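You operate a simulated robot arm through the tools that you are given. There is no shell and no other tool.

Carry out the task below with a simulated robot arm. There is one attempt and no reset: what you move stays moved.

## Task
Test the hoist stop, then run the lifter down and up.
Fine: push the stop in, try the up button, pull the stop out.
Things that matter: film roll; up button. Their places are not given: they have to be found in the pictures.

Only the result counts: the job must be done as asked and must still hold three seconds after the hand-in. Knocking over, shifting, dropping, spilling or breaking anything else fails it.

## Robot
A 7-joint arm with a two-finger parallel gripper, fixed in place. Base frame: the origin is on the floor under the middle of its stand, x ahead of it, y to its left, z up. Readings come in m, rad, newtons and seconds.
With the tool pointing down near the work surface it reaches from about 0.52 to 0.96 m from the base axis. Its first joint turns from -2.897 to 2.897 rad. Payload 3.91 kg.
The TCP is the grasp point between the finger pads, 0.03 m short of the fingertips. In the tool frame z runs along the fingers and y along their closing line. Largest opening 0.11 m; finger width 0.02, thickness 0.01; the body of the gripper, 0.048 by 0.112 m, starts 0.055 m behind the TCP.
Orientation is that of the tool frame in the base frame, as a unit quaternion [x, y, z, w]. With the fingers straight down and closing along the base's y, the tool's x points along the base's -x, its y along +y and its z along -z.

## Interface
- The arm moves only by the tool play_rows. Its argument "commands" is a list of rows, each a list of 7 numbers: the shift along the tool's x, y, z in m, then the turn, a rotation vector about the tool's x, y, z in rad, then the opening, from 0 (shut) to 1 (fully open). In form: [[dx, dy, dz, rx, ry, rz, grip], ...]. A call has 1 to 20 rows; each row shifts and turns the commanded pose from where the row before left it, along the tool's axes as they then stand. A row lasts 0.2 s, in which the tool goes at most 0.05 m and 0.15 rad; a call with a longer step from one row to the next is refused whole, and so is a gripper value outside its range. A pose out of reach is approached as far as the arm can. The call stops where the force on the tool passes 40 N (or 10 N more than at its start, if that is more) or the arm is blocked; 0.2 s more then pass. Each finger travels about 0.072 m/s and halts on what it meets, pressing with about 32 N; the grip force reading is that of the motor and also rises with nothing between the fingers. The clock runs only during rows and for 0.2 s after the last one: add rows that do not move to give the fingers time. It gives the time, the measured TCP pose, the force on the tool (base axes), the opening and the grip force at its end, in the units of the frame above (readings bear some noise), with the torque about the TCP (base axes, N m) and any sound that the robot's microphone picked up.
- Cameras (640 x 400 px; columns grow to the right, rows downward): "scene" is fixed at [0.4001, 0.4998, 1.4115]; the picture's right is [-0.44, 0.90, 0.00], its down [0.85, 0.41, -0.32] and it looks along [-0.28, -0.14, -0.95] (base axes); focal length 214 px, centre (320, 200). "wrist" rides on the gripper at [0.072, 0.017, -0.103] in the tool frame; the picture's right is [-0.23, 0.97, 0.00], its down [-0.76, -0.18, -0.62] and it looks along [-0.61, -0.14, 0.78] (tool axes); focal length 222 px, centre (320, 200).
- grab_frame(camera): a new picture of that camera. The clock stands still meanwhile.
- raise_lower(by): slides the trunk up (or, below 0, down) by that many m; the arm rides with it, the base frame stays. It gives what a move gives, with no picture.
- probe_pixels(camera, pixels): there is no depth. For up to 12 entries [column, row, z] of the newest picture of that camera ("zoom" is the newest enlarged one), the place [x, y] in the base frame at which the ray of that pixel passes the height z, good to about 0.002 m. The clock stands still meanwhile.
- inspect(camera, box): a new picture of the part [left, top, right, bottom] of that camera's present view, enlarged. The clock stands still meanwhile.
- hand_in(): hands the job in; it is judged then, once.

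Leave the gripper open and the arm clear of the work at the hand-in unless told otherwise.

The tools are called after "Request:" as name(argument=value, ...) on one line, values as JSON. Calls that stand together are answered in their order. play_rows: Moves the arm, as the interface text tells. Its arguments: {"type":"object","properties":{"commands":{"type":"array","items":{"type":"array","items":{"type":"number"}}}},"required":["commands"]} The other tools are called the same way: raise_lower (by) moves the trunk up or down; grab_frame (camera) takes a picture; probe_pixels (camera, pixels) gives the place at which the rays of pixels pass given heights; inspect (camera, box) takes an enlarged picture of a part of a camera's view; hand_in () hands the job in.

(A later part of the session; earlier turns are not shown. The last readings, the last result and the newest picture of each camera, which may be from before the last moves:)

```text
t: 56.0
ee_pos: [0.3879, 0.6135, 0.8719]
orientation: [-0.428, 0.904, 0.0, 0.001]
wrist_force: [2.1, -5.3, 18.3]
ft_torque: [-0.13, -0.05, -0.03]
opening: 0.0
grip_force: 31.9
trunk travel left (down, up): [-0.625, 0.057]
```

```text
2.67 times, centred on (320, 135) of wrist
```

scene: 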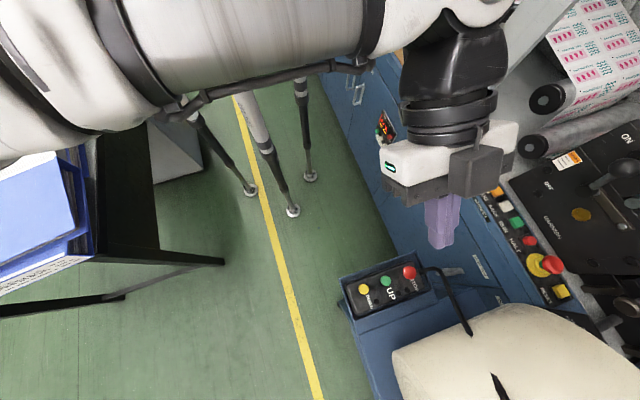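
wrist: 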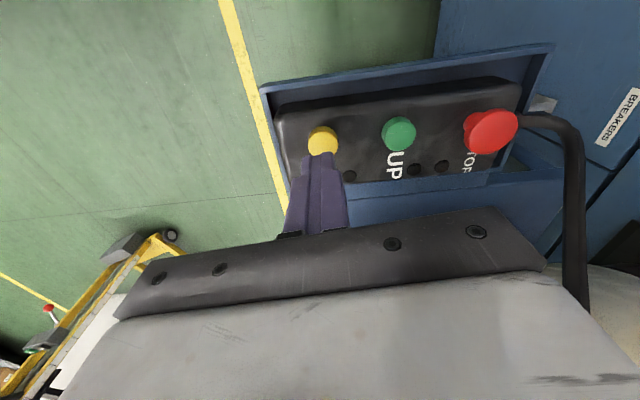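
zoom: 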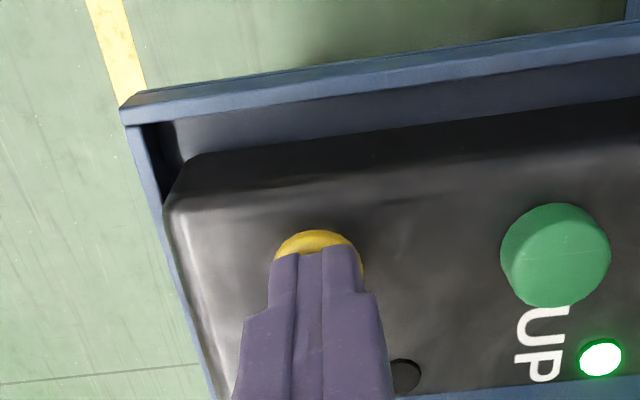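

The yellow lifter hasn't moved at all, so this pendant doesn't drive it, or not yet. I'll check the big roll in the scene while holding DOWN a few seconds longer.

Request:
play_rows(commands=[[0, 0, 0, 0, 0, 0, 0], [0, 0, 0, 0, 0, 0, 0], [0, 0, 0, 0, 0, 0, 0], [0, 0, 0, 0, 0, 0, 0], [0, 0, 0, 0, 0, 0, 0], [0, 0, 0, 0, 0, 0, 0], [0, 0, 0, 0, 0, 0, 0], [0, 0, 0, 0, 0, 0, 0], [0, 0, 0, 0, 0, 0, 0], [0, 0, 0, 0, 0, 0, 0], [0, 0, 0, 0, 0, 0, 0], [0, 0, 0, 0, 0, 0, 0], [0, 0, 0, 0, 0, 0, 0], [0, 0, 0, 0, 0, 0, 0], [0, 0, 0, 0, 0, 0, 0]])

Request:
grab_frame(camera="scene")

Request:
inspect(camera="scene", box=[450, 290, 640, 400])

Request:
grab_frame(camera="wrist")

```text
t: 59.2
ee_pos: [0.388, 0.6131, 0.8723]
orientation: [-0.428, 0.904, 0.001, 0.0]
wrist_force: [2.3, 0.3, 22.3]
ft_torque: [0.02, -0.14, -0.05]
opening: 0.0
grip_force: 32.0
trunk travel left (down, up): [-0.625, 0.057]
```

```text
taken
```

scene: 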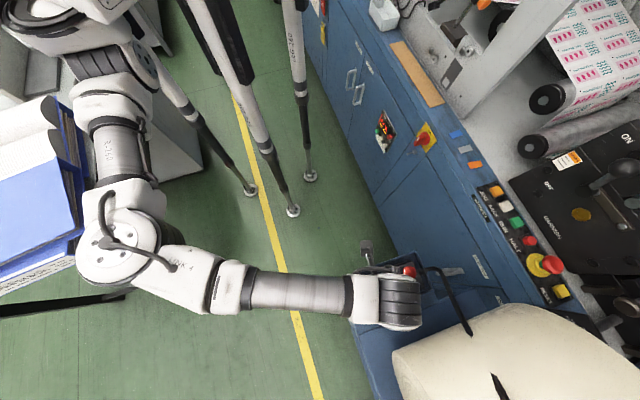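

```text
3.37 times, centred on (545, 345) of scene
```

zoom: 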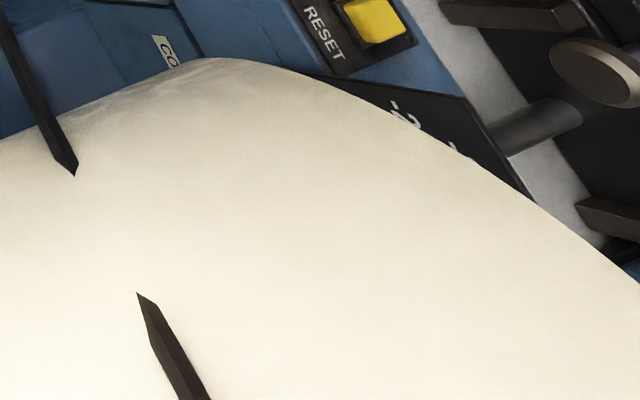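

```text
taken
```

wrist: 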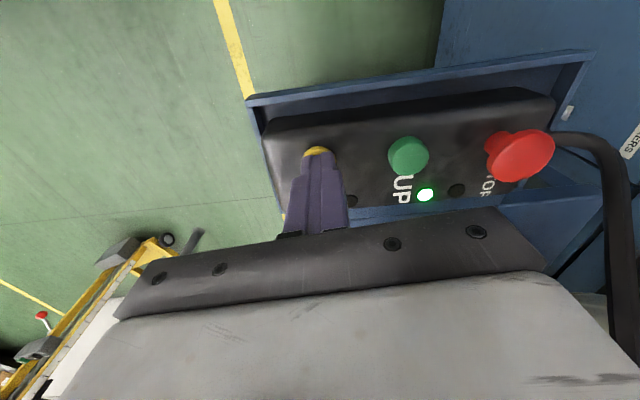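

Something new has appeared: a grey rod at about (195,240), beside the yellow lifter's wheel, that wasn't there before. It may be the moving part. I'll zoom in while the clock is stopped.

Request:
inspect(camera="wrist", box=[100, 200, 260, 300])

Request:
inspect(camera="wrist", box=[0, 220, 200, 400])

```text
4.00 times, centred on (180, 250) of wrist
```

zoom: 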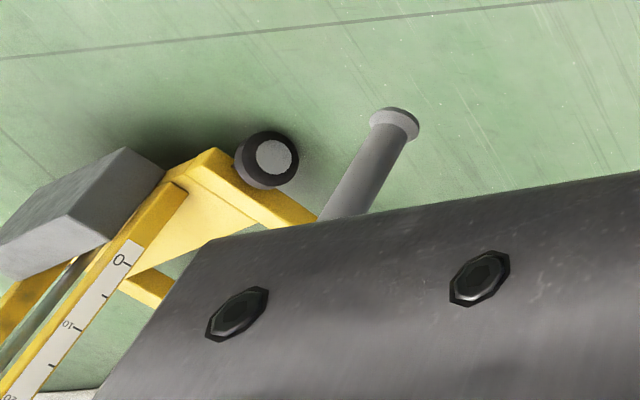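

```text
2.22 times, centred on (100, 310) of wrist
```

zoom: 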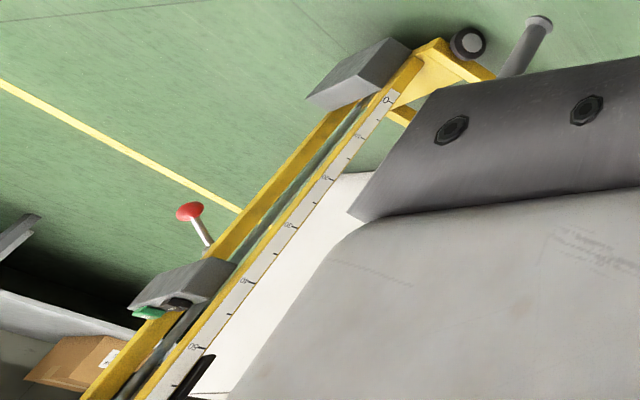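

I see it now. The grey cylinder with a flange is the moving part: it was hanging high near the roll in the t=47.8 view and has come down about 0.45 m while DOWN was held. That is the hoist's lifter, hanging near (0.97, 0.58). Below its tip there's only bare floor, at zoom (395,125). I'll keep DOWN held about 1 s and watch.

Request:
play_rows(commands=[[0, 0, 0, 0, 0, 0, 0], [0, 0, 0, 0, 0, 0, 0], [0, 0, 0, 0, 0, 0, 0], [0, 0, 0, 0, 0, 0, 0]])

Request:
grab_frame(camera="wrist")

Request:
inspect(camera="wrist", box=[100, 160, 260, 280])

```text
t: 60.2
ee_pos: [0.3871, 0.6147, 0.8737]
orientation: [-0.428, 0.904, 0.0, 0.001]
wrist_force: [2.3, 1.2, 22.0]
ft_torque: [0.04, -0.11, -0.04]
opening: 0.0
grip_force: 32.3
trunk travel left (down, up): [-0.625, 0.057]
```

```text
taken
```

wrist: 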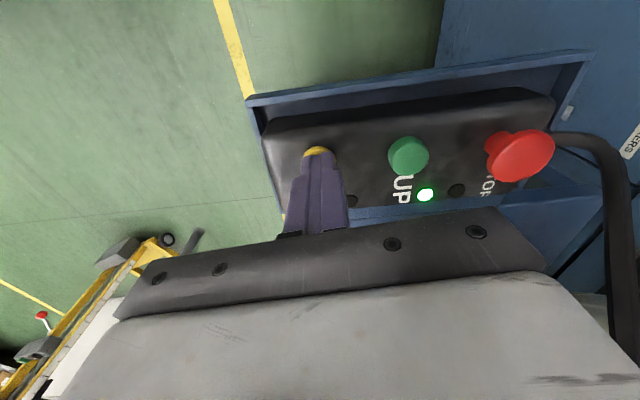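

```text
3.33 times, centred on (180, 220) of wrist
```

zoom: 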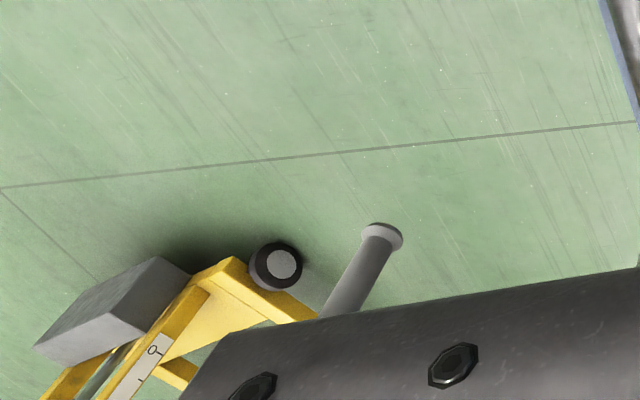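

The flange tip is at the same raw pixel (199,231) as 1 s ago, so the lifter is at its lower limit, hanging free over bare floor. Now for UP: I'll release DOWN straight up, move across to UP at (0.3485, 0.655) and check alignment.

Request:
play_rows(commands=[[0, 0, -0.01, 0, 0, 0, 0], [0, 0, -0.02, 0, 0, 0, 0], [-0.0038, 0.0286, 0, 0, 0, 0, 0], [-0.0037, 0.0286, 0, 0, 0, 0, 0], [0, 0, 0, 0, 0, 0, 0]])

Request:
inspect(camera="wrist", box=[200, 60, 440, 210])

Request:
grab_frame(camera="wrist")

```text
t: 61.4
ee_pos: [0.3476, 0.6559, 0.9003]
orientation: [-0.428, 0.904, 0.0, 0.0]
wrist_force: [0.8, 0.1, 0.0]
ft_torque: [0.01, -0.02, 0.0]
opening: 0.0
grip_force: 32.0
trunk travel left (down, up): [-0.625, 0.057]
```

```text
2.67 times, centred on (320, 135) of wrist
```

zoom: 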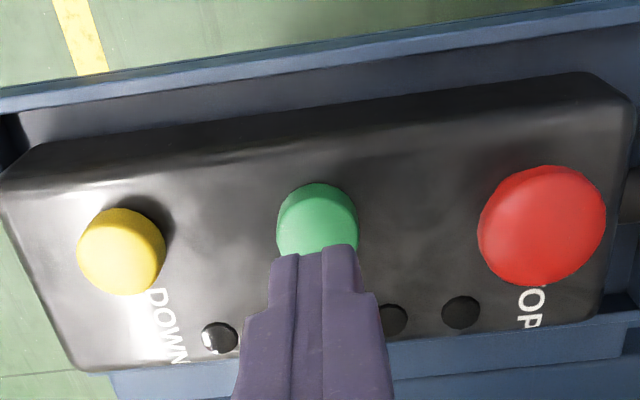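

```text
taken
```

wrist: 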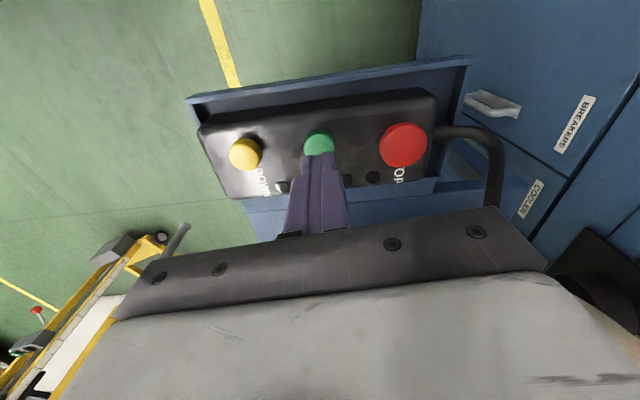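

UP is well aligned under the tips (green at zoom (317,225)) and the lifter's end is visible at raw (183,228). I'll lower onto UP gently until the lamp lights.

Request:
play_rows(commands=[[0, 0, 0.012, 0, 0, 0, 0], [0, 0, 0.01, 0, 0, 0, 0], [0, 0, 0.003, 0, 0, 0, 0], [0, 0, 0.001, 0, 0, 0, 0], [0, 0, 0.001, 0, 0, 0, 0], [0, 0, 0.001, 0, 0, 0, 0]])

Request:
grab_frame(camera="wrist")

```text
t: 62.8
ee_pos: [0.3487, 0.6568, 0.8736]
orientation: [-0.428, 0.904, 0.0, 0.002]
wrist_force: [-0.7, 1.5, 3.5]
ft_torque: [0.03, 0.04, 0.02]
opening: 0.0
grip_force: 32.0
trunk travel left (down, up): [-0.625, 0.057]
```

```text
taken
```

wrist: 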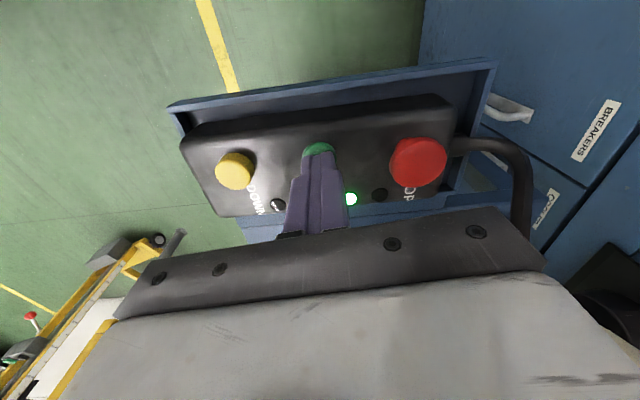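

The running lamp is lit with UP at about 3.5 N. I'll add 1 mm for margin and hold 2 s, watching the lifter's end.

Request:
play_rows(commands=[[0, 0, 0.001, 0, 0, 0, 0], [0, 0, 0, 0, 0, 0, 0], [0, 0, 0, 0, 0, 0, 0], [0, 0, 0, 0, 0, 0, 0], [0, 0, 0, 0, 0, 0, 0], [0, 0, 0, 0, 0, 0, 0], [0, 0, 0, 0, 0, 0, 0], [0, 0, 0, 0, 0, 0, 0], [0, 0, 0, 0, 0, 0, 0], [0, 0, 0, 0, 0, 0, 0]])

Request:
grab_frame(camera="wrist")

```text
t: 65.0
ee_pos: [0.3487, 0.657, 0.8726]
orientation: [-0.428, 0.904, 0.001, 0.0]
wrist_force: [2.7, 2.3, 11.9]
ft_torque: [0.04, -0.04, -0.02]
opening: 0.0
grip_force: 32.0
trunk travel left (down, up): [-0.625, 0.057]
```

```text
taken
```

wrist: 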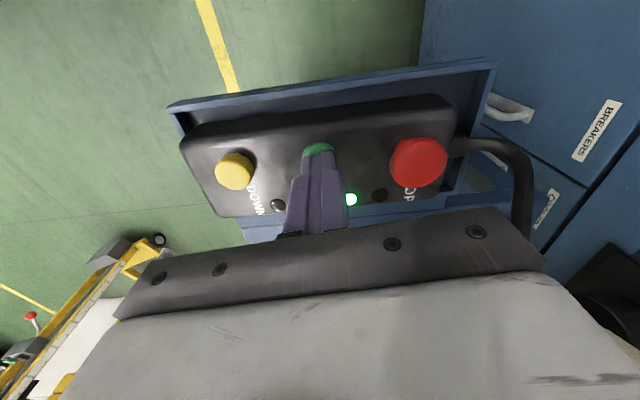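

The lifter's end has risen out of view: the grey tip at (180,240) is gone and the yellow upper tube is retreating at (65,383). I'll keep holding UP another 4 s.

Request:
play_rows(commands=[[0, 0, 0, 0, 0, 0, 0], [0, 0, 0, 0, 0, 0, 0], [0, 0, 0, 0, 0, 0, 0], [0, 0, 0, 0, 0, 0, 0], [0, 0, 0, 0, 0, 0, 0], [0, 0, 0, 0, 0, 0, 0], [0, 0, 0, 0, 0, 0, 0], [0, 0, 0, 0, 0, 0, 0], [0, 0, 0, 0, 0, 0, 0], [0, 0, 0, 0, 0, 0, 0], [0, 0, 0, 0, 0, 0, 0], [0, 0, 0, 0, 0, 0, 0], [0, 0, 0, 0, 0, 0, 0], [0, 0, 0, 0, 0, 0, 0], [0, 0, 0, 0, 0, 0, 0], [0, 0, 0, 0, 0, 0, 0], [0, 0, 0, 0, 0, 0, 0], [0, 0, 0, 0, 0, 0, 0], [0, 0, 0, 0, 0, 0, 0], [0, 0, 0, 0, 0, 0, 0]])

Request:
grab_frame(camera="wrist")

Request:
inspect(camera="scene", box=[320, 220, 640, 400])

```text
t: 69.2
ee_pos: [0.3487, 0.6568, 0.8727]
orientation: [-0.428, 0.904, 0.0, 0.001]
wrist_force: [3.5, 1.2, 12.2]
ft_torque: [0.08, -0.07, -0.04]
opening: 0.0001
grip_force: 31.9
trunk travel left (down, up): [-0.625, 0.057]
```

```text
taken
```

wrist: 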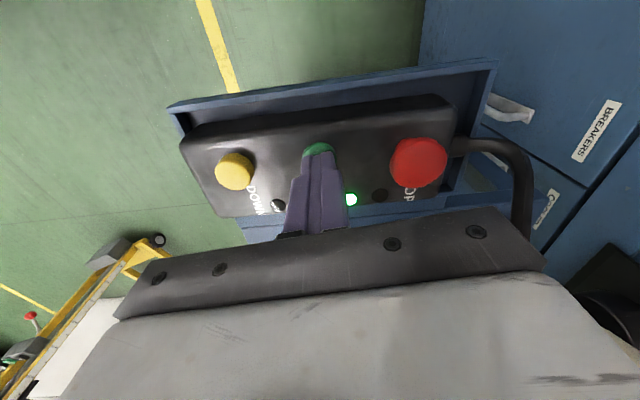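

```text
2.00 times, centred on (480, 310) of scene
```

zoom: 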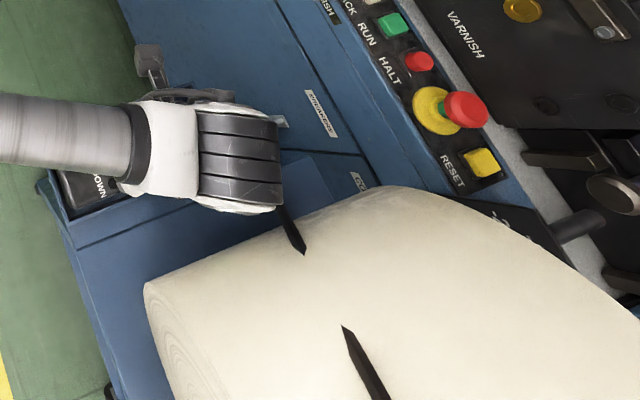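

The lifter has risen well out of this view, with UP held about 6 s in all. I'll release UP straight up and return to the raised, tilted pose from before to check where the lifter stands.

Request:
play_rows(commands=[[0, 0, -0.015, 0, 0, 0, 0], [0, 0, -0.035, 0, 0, 0, 0], [0, 0, -0.045, 0, 0, 0.05, 0], [0, 0, -0.045, 0, 0, 0.05, 0], [0, 0, -0.045, 0, 0, 0, 0], [0, 0, -0.045, 0, 0, 0, 0], [0.0385, 0, -0.03, 0, 0, 0, 0], [0.0385, 0, -0.03, 0, 0, 0, 0], [0, 0, -0.011, 0, -0.13, 0, 0], [0, 0, 0, 0, -0.13, 0, 0], [0, 0, 0, 0, -0.13, 0, 0], [0, 0, 0, 0, -0.13, 0, 0], [0, 0, 0, 0, -0.13, 0, 0], [0, 0, 0, 0, -0.13, 0, 0], [0, 0, 0, 0, 0, 0, 0]])

Request:
grab_frame(camera="wrist")

Request:
inspect(camera="wrist", box=[90, 60, 250, 260])

Request:
inspect(camera="scene", box=[320, 230, 480, 330])

```text
t: 72.4
ee_pos: [0.2939, 0.6022, 1.1736]
orientation: [-0.353, 0.854, 0.146, 0.353]
wrist_force: [-0.4, -0.1, 0.2]
ft_torque: [0.03, 0.01, -0.02]
opening: 0.0
grip_force: 32.5
trunk travel left (down, up): [-0.625, 0.057]
```

```text
taken
```

wrist: 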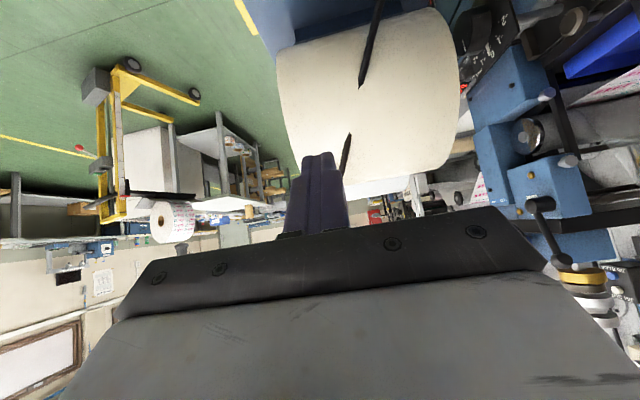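

```text
2.00 times, centred on (170, 160) of wrist
```

zoom: 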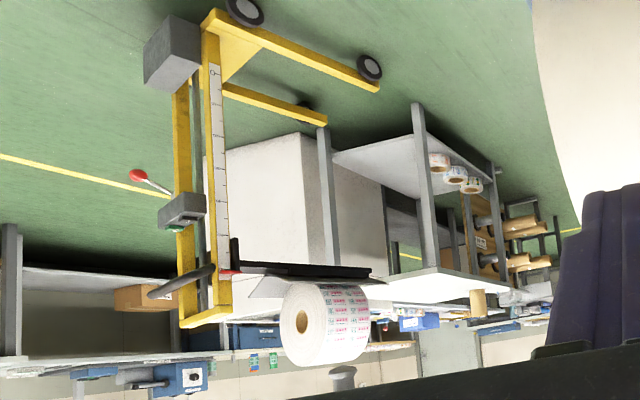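

```text
4.00 times, centred on (400, 280) of scene
```

zoom: 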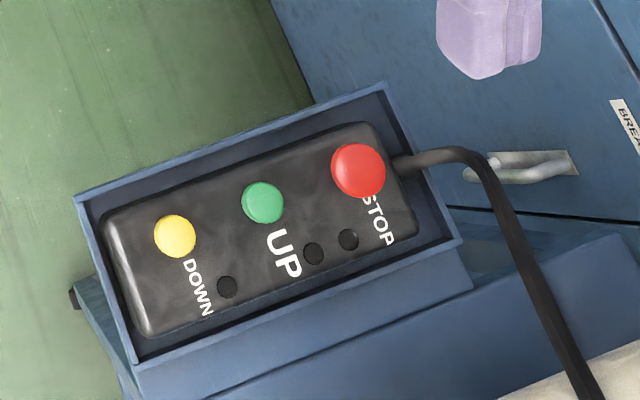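

The lifter has clearly risen: its flange is now at zoom (343,372), about z 1.18, higher than the 0.96 seen earlier. The film roll and yellow stacker are unchanged, and the pendant hasn't shifted further (yellow still at (175,236)). To be sure it's at its upper limit, I'll press UP again for a few seconds and compare this view.

Request:
play_rows(commands=[[0, 0, 0, 0, 0.13, 0, 0], [0, 0, 0, 0, 0.13, 0, 0], [0, 0, 0, 0, 0.13, 0, 0], [0, 0, 0, 0, 0.13, 0, 0], [0, 0, 0, 0, 0.13, 0, 0], [0, 0, 0.011, 0, 0.13, 0, 0], [-0.0385, 0, 0.03, 0, 0, 0, 0], [-0.0385, 0, 0.03, 0, 0, 0, 0], [0, 0, 0.045, 0, 0, 0, 0], [0, 0, 0.045, 0, 0, 0, 0], [0, 0, 0.045, 0, 0, 0, 0], [0, 0, 0.045, 0, 0, 0, 0], [0, 0, 0.02, 0, 0, 0, 0], [0, 0, 0, 0, 0, 0, 0]])

Request:
inspect(camera="wrist", box=[200, 60, 440, 210])

```text
t: 75.4
ee_pos: [0.3479, 0.6575, 0.9028]
orientation: [-0.383, 0.924, 0.0, 0.0]
wrist_force: [-0.1, 0.4, -0.5]
ft_torque: [0.01, -0.01, 0.0]
opening: 0.0001
grip_force: 31.7
trunk travel left (down, up): [-0.625, 0.057]
```

```text
2.67 times, centred on (320, 135) of wrist
```

zoom: 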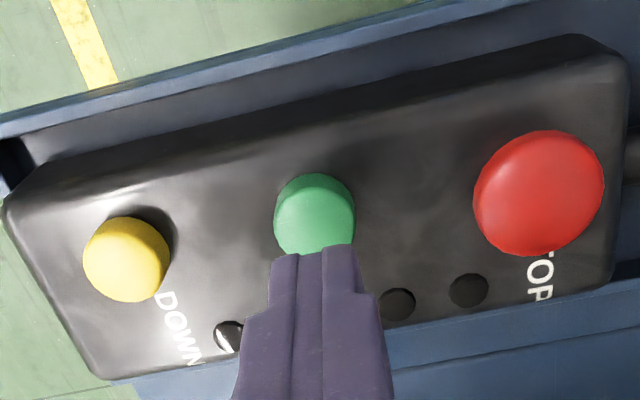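

The tips are over UP again. I'll lower onto it straight down and hold about 2 s.

Request:
play_rows(commands=[[0, 0, 0.012, 0, 0, 0, 0], [0, 0, 0.01, 0, 0, 0, 0], [0, 0, 0.003, 0, 0, 0, 0], [0, 0, 0.001, 0, 0, 0, 0], [0, 0, 0.001, 0, 0, 0, 0], [0, 0, 0.001, 0, 0, 0, 0], [0, 0, 0.001, 0, 0, 0, 0], [0, 0, 0.001, 0, 0, 0, 0], [0, 0, 0, 0, 0, 0, 0], [0, 0, 0, 0, 0, 0, 0], [0, 0, 0, 0, 0, 0, 0], [0, 0, 0, 0, 0, 0, 0], [0, 0, 0, 0, 0, 0, 0], [0, 0, 0, 0, 0, 0, 0], [0, 0, 0, 0, 0, 0, 0], [0, 0, 0, 0, 0, 0, 0], [0, 0, 0, 0, 0, 0, 0], [0, 0, 0, 0, 0, 0, 0]])

Request:
grab_frame(camera="wrist")

```text
t: 79.2
ee_pos: [0.3494, 0.6586, 0.8734]
orientation: [-0.383, 0.924, 0.0, -0.001]
wrist_force: [0.4, 1.6, 3.7]
ft_torque: [0.06, 0.0, 0.02]
opening: 0.0
grip_force: 32.1
trunk travel left (down, up): [-0.625, 0.057]
```

```text
taken
```

wrist: 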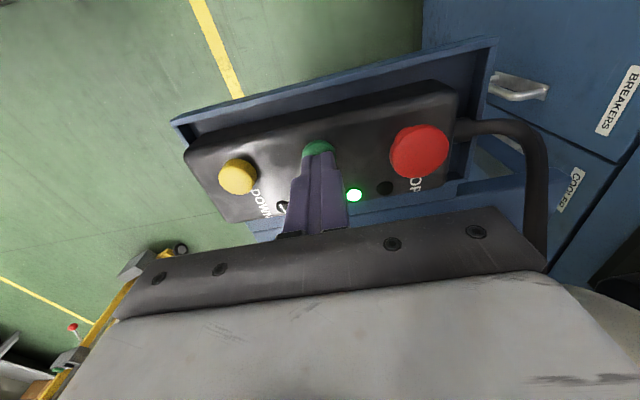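

The lamp is lit with UP held about 2 s more. I'll release and go back to the same viewing pose.

Request:
play_rows(commands=[[0, 0, -0.015, 0, 0, 0, 0], [0, 0, -0.035, 0, 0, 0, 0], [0, 0, -0.045, 0, 0, 0, 0], [0, 0, -0.045, 0, 0, 0, 0], [0, 0, -0.045, 0, 0, 0, 0], [0, 0, -0.045, 0, 0, 0, 0], [0.0385, 0, -0.03, 0, 0, 0, 0], [0.0385, 0, -0.03, 0, 0, 0, 0], [0, 0, -0.011, 0, -0.13, 0, 0], [0, 0, 0, 0, -0.13, 0, 0], [0, 0, 0, 0, -0.13, 0, 0], [0, 0, 0, 0, -0.13, 0, 0], [0, 0, 0, 0, -0.13, 0, 0], [0, 0, 0, 0, -0.13, 0, 0], [0, 0, 0, 0, 0, 0, 0]])

Request:
inspect(camera="wrist", box=[90, 60, 250, 260])

Request:
inspect(camera="scene", box=[320, 230, 480, 330])

```text
t: 82.4
ee_pos: [0.2945, 0.6027, 1.1735]
orientation: [-0.354, 0.854, 0.147, 0.352]
wrist_force: [-0.6, -0.2, 0.0]
ft_torque: [0.03, 0.01, 0.0]
opening: 0.0001
grip_force: 32.0
trunk travel left (down, up): [-0.625, 0.057]
```

```text
2.00 times, centred on (170, 160) of wrist
```

zoom: 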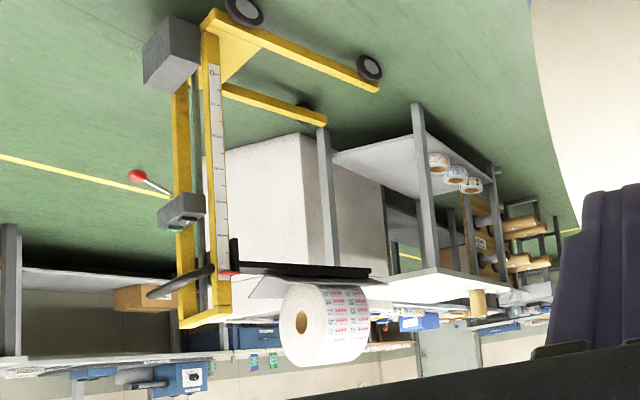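

```text
4.00 times, centred on (400, 280) of scene
```

zoom: 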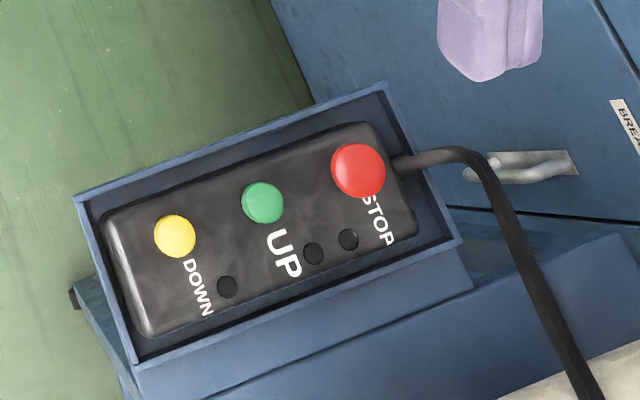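

The flange has now risen out of this view, so it wasn't at the limit before and is still able to rise. I need a view that shows higher up. I'll turn the hand about the vertical by about 22° so the lifter falls at the left edge, beside the gripper body.

Request:
play_rows(commands=[[0, 0, 0, -0.0914, 0, -0.0924, 0], [0, 0, 0, -0.0914, 0, -0.0924, 0], [0, 0, 0, -0.0914, 0, -0.0924, 0], [0, 0, 0, 0, 0, 0, 0]])

Request:
grab_frame(camera="wrist")

```text
t: 83.4
ee_pos: [0.2949, 0.6023, 1.1734]
orientation: [-0.513, 0.77, 0.211, 0.316]
wrist_force: [-0.4, 0.5, -1.0]
ft_torque: [0.01, -0.01, -0.02]
opening: 0.0
grip_force: 31.5
trunk travel left (down, up): [-0.625, 0.057]
```

```text
taken
```

wrist: 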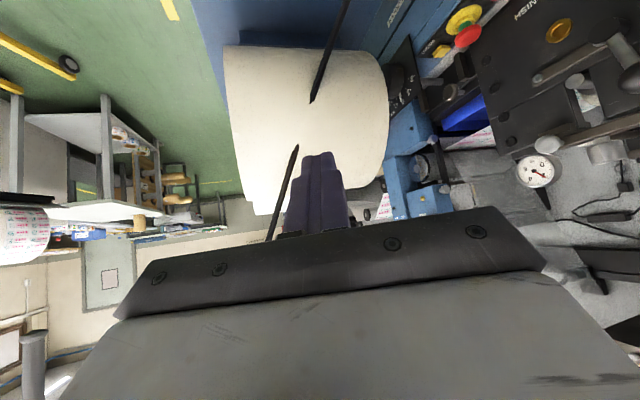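

The lifter's flange is now visible at (33,335), at about z 1.31. I'll use this view as the reference, press UP once more for about 2 s and compare from exactly this pose to see if it has reached its limit.

Request:
play_rows(commands=[[0, 0, 0, 0.0914, 0, 0.0924, 0], [0, 0, 0, 0.0914, 0, 0.0924, 0], [0, 0, 0, 0.0914, 0, 0.0924, 0], [0, 0, 0, 0, 0.13, 0, 0], [0, 0, 0, 0, 0.13, 0, 0], [0, 0, 0, 0, 0.13, 0, 0], [0, 0, 0, 0, 0.13, 0, 0], [0, 0, 0, 0, 0.13, 0, 0], [0, 0, 0.011, 0, 0.13, 0, 0], [-0.0385, 0, 0.03, 0, 0, 0, 0], [-0.0385, 0, 0.03, 0, 0, 0, 0], [0, 0, 0.045, 0, 0, 0, 0], [0, 0, 0.045, 0, 0, 0, 0], [0, 0, 0.045, 0, 0, 0, 0], [0, 0, 0.045, 0, 0, 0, 0], [0, 0, 0.02, 0, 0, 0, 0], [0, 0, 0, 0, 0, 0, 0]])

Request:
inspect(camera="wrist", box=[200, 60, 440, 210])

```text
t: 87.0
ee_pos: [0.351, 0.6583, 0.9039]
orientation: [-0.383, 0.924, 0.0, 0.0]
wrist_force: [0.7, -0.4, 0.1]
ft_torque: [0.02, 0.05, 0.01]
opening: 0.0
grip_force: 32.3
trunk travel left (down, up): [-0.625, 0.057]
```

```text
2.67 times, centred on (320, 135) of wrist
```

zoom: 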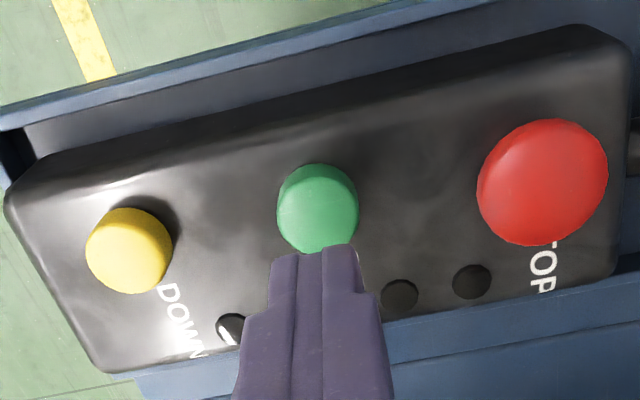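

The tips are about 2 mm off towards the label, so I'll correct that, then press UP straight down and hold about 2.5 s.

Request:
play_rows(commands=[[0.0025, 0, 0.012, 0, 0, 0, 0], [0, 0, 0.01, 0, 0, 0, 0], [0, 0, 0.004, 0, 0, 0, 0], [0, 0, 0.001, 0, 0, 0, 0], [0, 0, 0.001, 0, 0, 0, 0], [0, 0, 0.001, 0, 0, 0, 0], [0, 0, 0.001, 0, 0, 0, 0], [0, 0, 0.001, 0, 0, 0, 0], [0, 0, 0, 0, 0, 0, 0], [0, 0, 0, 0, 0, 0, 0], [0, 0, 0, 0, 0, 0, 0], [0, 0, 0, 0, 0, 0, 0], [0, 0, 0, 0, 0, 0, 0], [0, 0, 0, 0, 0, 0, 0], [0, 0, 0, 0, 0, 0, 0], [0, 0, 0, 0, 0, 0, 0], [0, 0, 0, 0, 0, 0, 0], [0, 0, 0, 0, 0, 0, 0], [0, 0, 0, 0, 0, 0, 0], [0, 0, 0, 0, 0, 0, 0]])

Request:
grab_frame(camera="wrist")

```text
t: 91.2
ee_pos: [0.3486, 0.656, 0.8714]
orientation: [-0.383, 0.924, 0.0, 0.001]
wrist_force: [-3.2, 0.6, 12.6]
ft_torque: [0.0, 0.07, 0.07]
opening: 0.0
grip_force: 31.7
trunk travel left (down, up): [-0.625, 0.057]
```

```text
taken
```

wrist: 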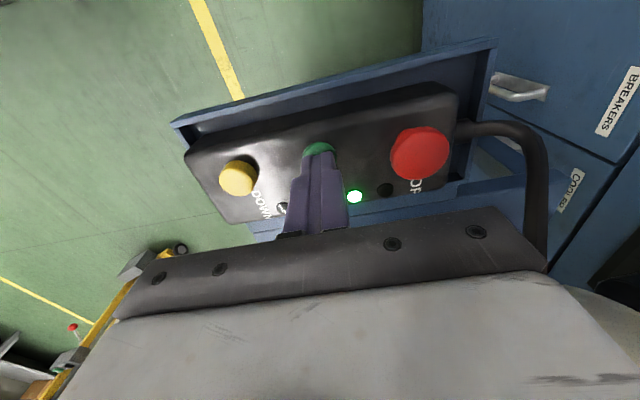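

The lamp was lit for about 3 s. I'll release and return to the exact reference pose.

Request:
play_rows(commands=[[0, 0, -0.015, 0, 0, 0, 0], [0, 0, -0.035, 0, 0, 0, 0], [0, 0, -0.045, 0, 0, 0, 0], [0, 0, -0.045, 0, 0, 0, 0], [0, 0, -0.045, 0, 0, 0, 0], [0, 0, -0.045, 0, 0, 0, 0], [0.0375, 0, -0.031, 0, 0, 0, 0], [0.0375, 0, -0.03, 0, 0, 0, 0], [0, 0, -0.011, 0, -0.13, 0, 0], [0, 0, 0, 0, -0.13, 0, 0], [0, 0, 0, 0, -0.13, 0, 0], [0, 0, 0, 0, -0.13, 0, 0], [0, 0, 0, 0, -0.13, 0, 0], [0, 0, 0, 0, -0.13, 0, 0], [0, 0, 0, -0.0914, 0, -0.0924, 0], [0, 0, 0, -0.0914, 0, -0.0924, 0], [0, 0, 0, -0.0914, 0, -0.0924, 0], [0, 0, 0, 0, 0, 0, 0]])

Request:
grab_frame(camera="wrist")

Request:
inspect(camera="scene", box=[320, 230, 480, 330])

```text
t: 95.0
ee_pos: [0.2956, 0.6034, 1.173]
orientation: [-0.513, 0.769, 0.211, 0.317]
wrist_force: [0.3, 0.7, -0.3]
ft_torque: [0.01, 0.03, -0.02]
opening: 0.0
grip_force: 31.8
trunk travel left (down, up): [-0.625, 0.057]
```

```text
taken
```

wrist: 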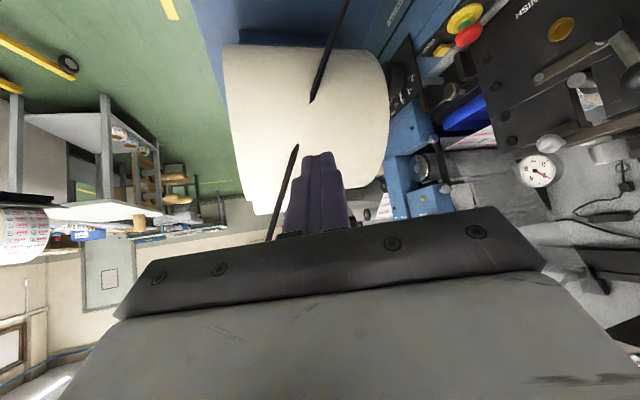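

```text
4.00 times, centred on (400, 280) of scene
```

zoom: 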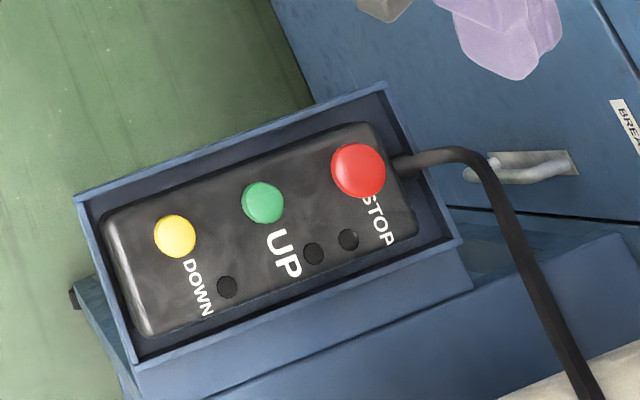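

The flange has left this view too, so the lifter is still rising and its upper limit is higher up. I'll tilt the camera up another 22° from here to see it.

Request:
play_rows(commands=[[0, 0, 0, 0, -0.13, 0, 0], [0, 0, 0, 0, -0.13, 0, 0], [0, 0, 0, 0, -0.13, 0, 0], [0, 0, 0, 0, 0, 0, 0]])

Request:
grab_frame(camera="wrist")

```text
t: 96.0
ee_pos: [0.2958, 0.6041, 1.173]
orientation: [-0.463, 0.694, 0.307, 0.459]
wrist_force: [-0.1, 0.2, -0.2]
ft_torque: [0.02, -0.02, -0.02]
opening: 0.0
grip_force: 31.8
trunk travel left (down, up): [-0.625, 0.057]
```

```text
taken
```

wrist: 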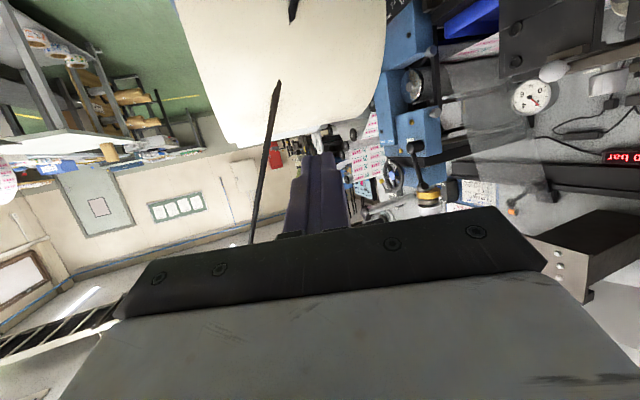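

The lifter should be near the gripper's left edge at about (96,344) and may be hidden behind it. I'll yaw another 0.15 rad to bring it clear.

Request:
play_rows(commands=[[0, 0, 0, -0.129, 0, -0.0546, 0], [0, 0, 0, 0, 0, 0, 0]])

Request:
grab_frame(camera="wrist")

```text
t: 96.6
ee_pos: [0.2942, 0.6035, 1.1734]
orientation: [-0.509, 0.659, 0.338, 0.438]
wrist_force: [-0.6, 0.1, -1.1]
ft_torque: [-0.02, 0.01, -0.06]
opening: 0.0001
grip_force: 32.1
trunk travel left (down, up): [-0.625, 0.057]
```

```text
taken
```

wrist: 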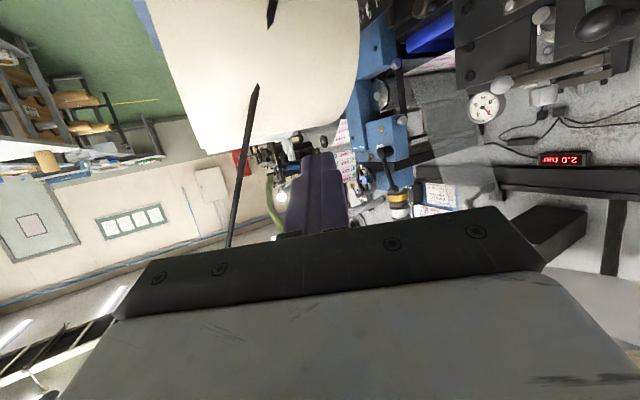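

Something small shows at (38,380), lower left. I'll zoom in there.

Request:
inspect(camera="wrist", box=[0, 280, 160, 400])

Request:
inspect(camera="wrist", box=[180, 60, 340, 250])

```text
3.33 times, centred on (80, 340) of wrist
```

zoom: 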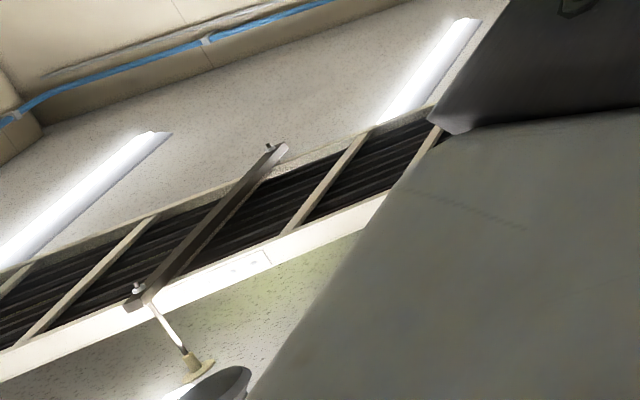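

```text
2.11 times, centred on (260, 155) of wrist
```

zoom: 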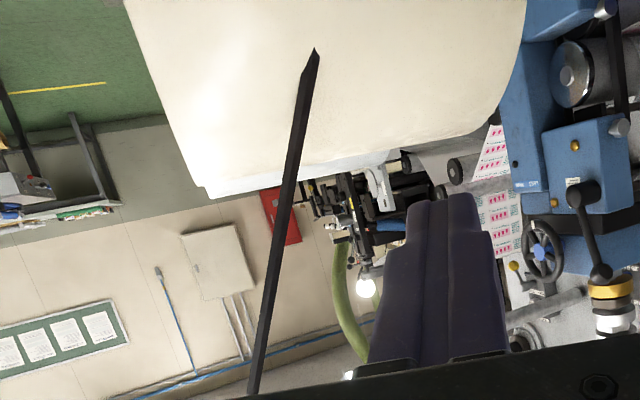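

The lifter's flange is visible at the bottom edge, raw about (48,395), roughly z 1.53, and it's still mid-run. I'll press UP again, longer, until it stops. First I return to the hover over UP by reversing the yaw and tilt.

Request:
play_rows(commands=[[0, 0, 0, 0.122, 0, 0.0517, 0], [0, 0, 0, 0.122, 0, 0.0517, 0], [0, 0, 0, 0.122, 0, 0.0517, 0], [0, 0, 0, 0.122, 0, 0.0517, 0], [0, 0, 0, 0, 0.13, 0, 0], [0, 0, 0, 0, 0.13, 0, 0], [0, 0, 0, 0, 0.13, 0, 0], [0, 0, 0, 0, 0.13, 0, 0], [0, 0, 0, 0, 0.13, 0, 0], [0, 0, 0, 0, 0.13, 0, 0], [0, 0, 0, 0, 0.13, 0, 0], [0, 0, 0, 0, 0.13, 0, 0], [0, 0, 0, 0, 0.13, 0, 0], [-0.0375, 0, 0.031, 0, 0, 0, 0], [-0.0375, 0, 0.03, 0, 0, 0, 0], [0, 0, 0.045, 0, 0, 0, 0], [0, 0, 0.045, 0, 0, 0, 0], [0, 0, 0.045, 0, 0, 0, 0], [0, 0, 0.045, 0, 0, 0, 0], [0, 0, 0.02, 0, 0, 0, 0]])

Request:
inspect(camera="wrist", box=[200, 60, 440, 210])

```text
t: 100.8
ee_pos: [0.3495, 0.6572, 0.9133]
orientation: [-0.383, 0.924, 0.0, 0.0]
wrist_force: [0.3, -0.2, 0.1]
ft_torque: [0.04, -0.02, -0.03]
opening: 0.0
grip_force: 32.6
trunk travel left (down, up): [-0.625, 0.057]
```

```text
2.67 times, centred on (320, 135) of wrist
```

zoom: 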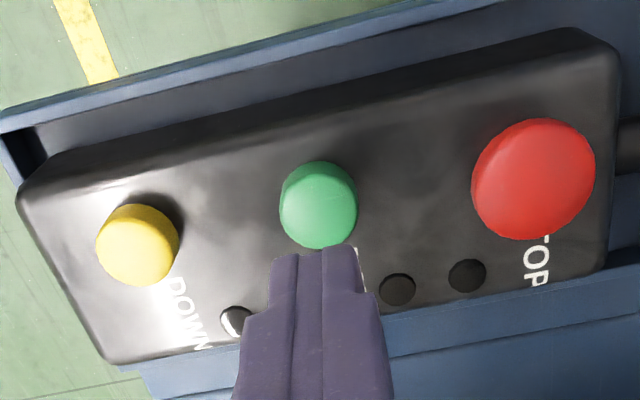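

Aligned. I'll lower onto UP and hold.

Request:
play_rows(commands=[[0.001, 0, 0.015, 0, 0, 0, 0], [0, 0, 0.012, 0, 0, 0, 0], [0, 0, 0.008, 0, 0, 0, 0], [0, 0, 0.002, 0, 0, 0, 0], [0, 0, 0.001, 0, 0, 0, 0], [0, 0, 0.001, 0, 0, 0, 0], [0, 0, 0.001, 0, 0, 0, 0], [0, 0, 0.001, 0, 0, 0, 0], [0, 0, 0, 0, 0, 0, 0], [0, 0, 0, 0, 0, 0, 0], [0, 0, 0, 0, 0, 0, 0], [0, 0, 0, 0, 0, 0, 0], [0, 0, 0, 0, 0, 0, 0], [0, 0, 0, 0, 0, 0, 0], [0, 0, 0, 0, 0, 0, 0], [0, 0, 0, 0, 0, 0, 0], [0, 0, 0, 0, 0, 0, 0], [0, 0, 0, 0, 0, 0, 0], [0, 0, 0, 0, 0, 0, 0], [0, 0, 0, 0, 0, 0, 0]])

Request:
grab_frame(camera="wrist")

```text
t: 105.0
ee_pos: [0.3477, 0.6566, 0.8713]
orientation: [-0.383, 0.924, 0.002, 0.001]
wrist_force: [5.7, 9.7, 23.6]
ft_torque: [0.25, -0.13, -0.02]
opening: 0.0
grip_force: 31.8
trunk travel left (down, up): [-0.625, 0.057]
```

```text
taken
```

wrist: 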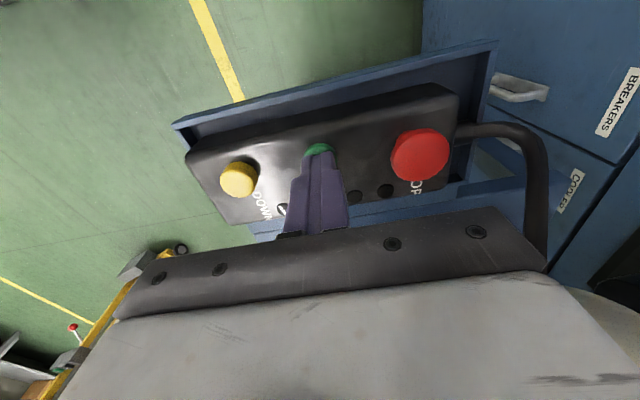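

UP is pressed at 24 N but the running lamp is now dark. That may mean the upper limit has cut the drive. I'll zoom in to check the button, lamps and STOP.

Request:
inspect(camera="wrist", box=[180, 70, 500, 230])

Request:
inspect(camera="scene", box=[320, 230, 480, 330])

```text
2.00 times, centred on (340, 150) of wrist
```

zoom: 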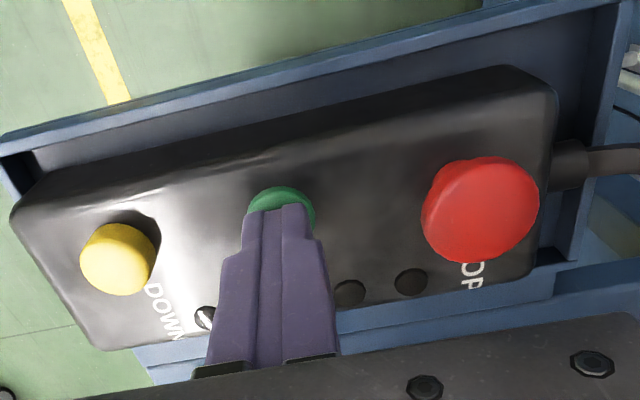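

```text
4.00 times, centred on (400, 280) of scene
```

zoom: 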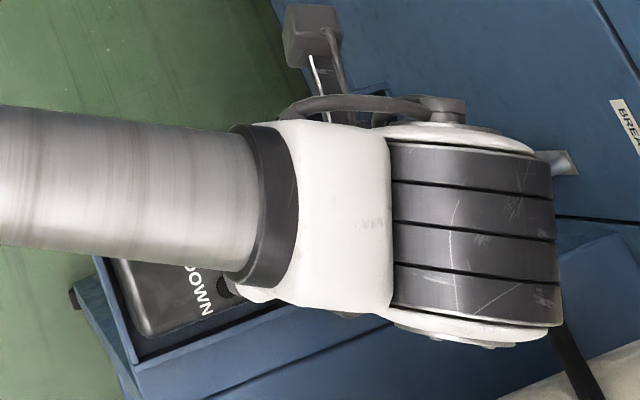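

All lamps are dark with UP fully pressed and STOP visibly out, so the upper limit has probably cut the drive. I'll release straight up and go to the high viewing pose to confirm the lifter's position.

Request:
play_rows(commands=[[0, 0, -0.015, 0, 0, 0, 0], [0, 0, -0.036, 0, 0, 0, 0], [0, 0, -0.045, 0, 0, 0, 0], [0, 0, -0.045, 0, 0, 0, 0], [0, 0, -0.045, 0, 0, 0, 0], [0, 0, -0.045, 0, 0, 0, 0], [0.0375, 0, -0.031, 0, 0, 0, 0], [0.0375, 0, -0.03, 0, 0, 0, 0], [0, 0, -0.011, 0, -0.13, 0, 0], [0, 0, 0, 0, -0.13, 0, 0], [0, 0, 0, 0, -0.13, 0, 0], [0, 0, 0, 0, -0.13, 0, 0], [0, 0, 0, 0, -0.13, 0, 0], [0, 0, 0, 0, -0.13, 0, 0], [0, 0, 0, 0, -0.13, 0, 0], [0, 0, 0, 0, -0.13, 0, 0], [0, 0, 0, 0, -0.13, 0, 0]])

Request:
play_rows(commands=[[0, 0, 0, -0.122, 0, -0.0517, 0], [0, 0, 0, -0.122, 0, -0.0517, 0], [0, 0, 0, -0.122, 0, -0.0517, 0], [0, 0, 0, -0.122, 0, -0.0517, 0], [0, 0, 0, 0, 0, 0, 0]])

Request:
grab_frame(camera="wrist")

Request:
inspect(camera="wrist", box=[0, 280, 160, 400])

Request:
inspect(camera="scene", box=[320, 230, 480, 330])

```text
t: 108.6
ee_pos: [0.2951, 0.6029, 1.1746]
orientation: [-0.319, 0.77, 0.212, 0.511]
wrist_force: [-0.1, 0.6, 0.5]
ft_torque: [-0.01, -0.03, -0.02]
opening: 0.0
grip_force: 32.1
trunk travel left (down, up): [-0.625, 0.057]
```

```text
t: 109.8
ee_pos: [0.2959, 0.6026, 1.1733]
orientation: [-0.51, 0.659, 0.338, 0.437]
wrist_force: [-0.4, -0.1, 0.0]
ft_torque: [-0.02, -0.02, -0.02]
opening: 0.0003
grip_force: 32.0
trunk travel left (down, up): [-0.625, 0.057]
```

```text
taken
```

wrist: 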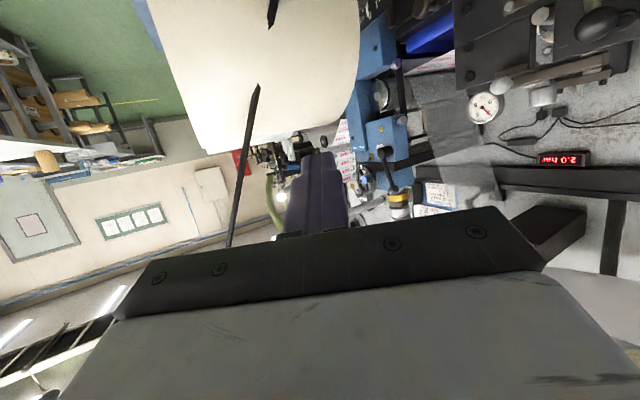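

```text
3.33 times, centred on (80, 340) of wrist
```

zoom: 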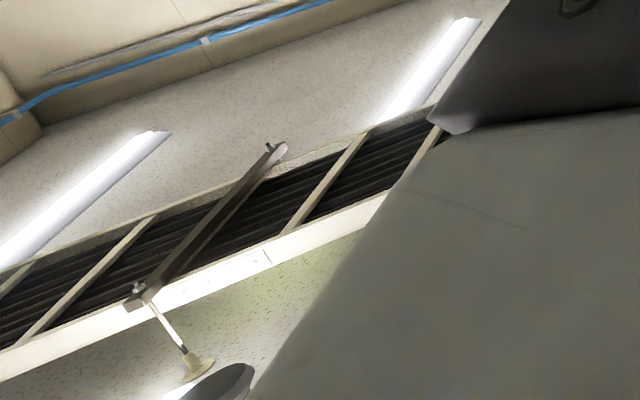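

```text
4.00 times, centred on (400, 280) of scene
```

zoom: 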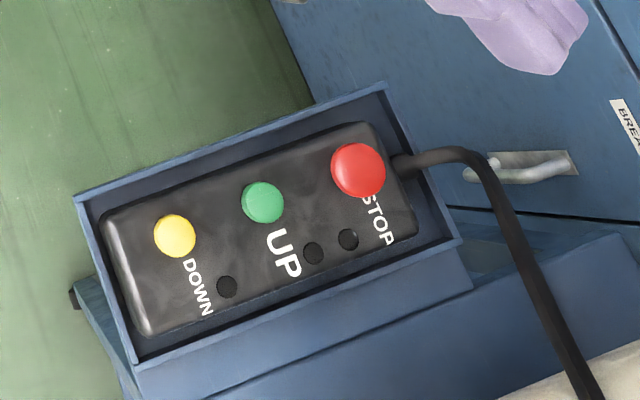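

The flange is at the same spot (215,383) as before the last press, so the lifter is at its upper limit and the lamp goes dark at a limit. At the bottom, though, the lamp was still lit at t=60.2 when I let go, so I'm not certain the lower end was fully reached. The safe choice is one clean full cycle: DOWN until the lamp goes dark or motion clearly stops, then UP to the limit. I'll head back to DOWN.

Request:
play_rows(commands=[[0, 0, 0, 0.099, 0, 0.0419, 0], [0, 0, 0, 0.099, 0, 0.0419, 0], [0, 0, 0, 0.099, 0, 0.0419, 0], [0, 0, 0, 0.099, 0, 0.0419, 0], [0, 0, 0, 0, 0.13, 0, 0], [0, 0, 0, 0, 0.13, 0, 0], [0, 0, 0, 0, 0.13, 0, 0], [0, 0, 0, 0, 0.13, 0, 0], [0, 0, 0, 0, 0.13, 0, 0], [0, 0, 0, 0, 0.13, 0, 0], [0, 0, 0, 0, 0.13, 0, 0], [0, 0, 0, 0, 0.13, 0, 0], [0, 0, 0, 0, 0.13, 0, 0], [-0.0335, -0.0324, 0, 0, 0, 0, 0], [-0.0335, -0.0324, 0, 0, 0, 0, 0], [0, 0, 0.045, 0, 0, 0, 0], [0, 0, 0.045, 0, 0, 0, 0], [0, 0, 0.045, 0, 0, 0, 0], [0, 0, 0.045, 0, 0, 0, 0], [0, 0, 0.045, 0, 0, 0, 0]])

Request:
play_rows(commands=[[0, 0, 0.04, 0, 0, 0, 0], [0, 0, 0, 0, 0, 0, 0]])

Request:
inspect(camera="wrist", box=[200, 60, 440, 210])

```text
t: 114.0
ee_pos: [0.3879, 0.6142, 0.9487]
orientation: [-0.428, 0.904, -0.001, 0.0]
wrist_force: [-0.1, -0.1, 0.5]
ft_torque: [0.01, 0.02, 0.02]
opening: 0.0
grip_force: 31.8
trunk travel left (down, up): [-0.625, 0.057]
```

```text
t: 114.6
ee_pos: [0.3881, 0.6131, 0.9098]
orientation: [-0.429, 0.903, -0.001, 0.0]
wrist_force: [0.0, 0.5, -0.8]
ft_torque: [0.03, -0.01, 0.04]
opening: 0.0
grip_force: 32.4
trunk travel left (down, up): [-0.625, 0.057]
```

```text
2.67 times, centred on (320, 135) of wrist
```

zoom: 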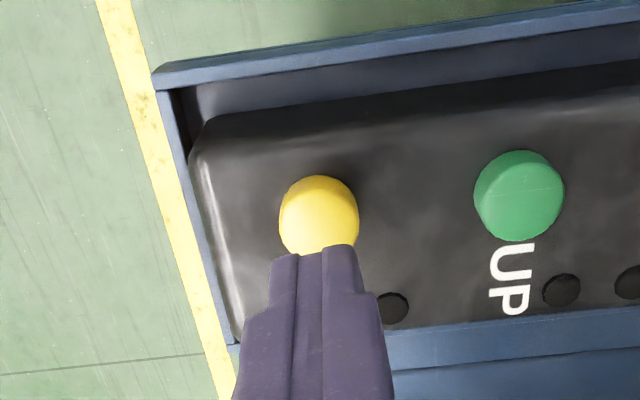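

DOWN is centred under the tips (yellow at (318,215)). I'll lower onto it gently and hold.

Request:
play_rows(commands=[[0, 0, 0.015, 0, 0, 0, 0], [0, 0, 0.012, 0, 0, 0, 0], [0, 0, 0.006, 0, 0, 0, 0], [0, 0, 0.001, 0, 0, 0, 0], [0, 0, 0.001, 0, 0, 0, 0], [0, 0, 0.001, 0, 0, 0, 0], [0, 0, 0.001, 0, 0, 0, 0], [0, 0, 0, 0, 0, 0, 0], [0, 0, 0, 0, 0, 0, 0]])

Request:
grab_frame(camera="wrist")

```text
t: 116.6
ee_pos: [0.3871, 0.613, 0.8733]
orientation: [-0.428, 0.904, 0.001, 0.001]
wrist_force: [2.1, 2.0, 5.4]
ft_torque: [0.08, -0.05, 0.01]
opening: 0.0
grip_force: 31.6
trunk travel left (down, up): [-0.625, 0.057]
```

```text
taken
```

wrist: 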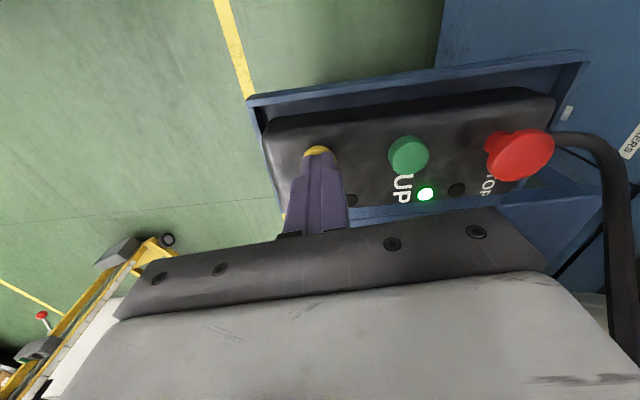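

The lamp is lit, so the lifter is running down. I'll hold DOWN about 4 s at a time and check.

Request:
play_rows(commands=[[0, 0, 0.0005, 0, 0, 0, 0], [0, 0, 0, 0, 0, 0, 0], [0, 0, 0, 0, 0, 0, 0], [0, 0, 0, 0, 0, 0, 0], [0, 0, 0, 0, 0, 0, 0], [0, 0, 0, 0, 0, 0, 0], [0, 0, 0, 0, 0, 0, 0], [0, 0, 0, 0, 0, 0, 0], [0, 0, 0, 0, 0, 0, 0], [0, 0, 0, 0, 0, 0, 0], [0, 0, 0, 0, 0, 0, 0], [0, 0, 0, 0, 0, 0, 0], [0, 0, 0, 0, 0, 0, 0], [0, 0, 0, 0, 0, 0, 0], [0, 0, 0, 0, 0, 0, 0], [0, 0, 0, 0, 0, 0, 0], [0, 0, 0, 0, 0, 0, 0], [0, 0, 0, 0, 0, 0, 0], [0, 0, 0, 0, 0, 0, 0], [0, 0, 0, 0, 0, 0, 0]])

Request:
grab_frame(camera="wrist")

```text
t: 120.8
ee_pos: [0.3884, 0.6128, 0.8711]
orientation: [-0.427, 0.904, 0.001, 0.0]
wrist_force: [3.9, 5.5, 17.3]
ft_torque: [0.18, -0.15, -0.03]
opening: 0.0001
grip_force: 31.4
trunk travel left (down, up): [-0.625, 0.057]
```

```text
taken
```

wrist: 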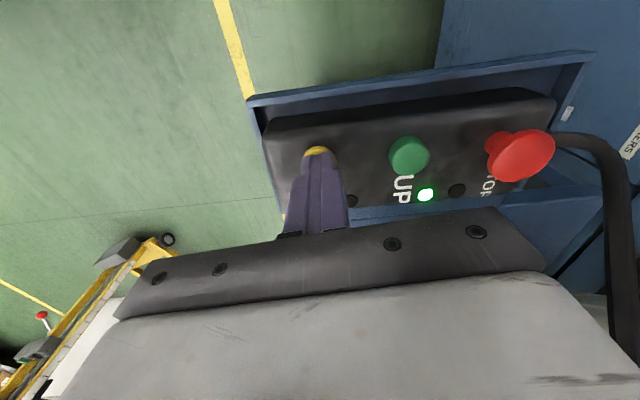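

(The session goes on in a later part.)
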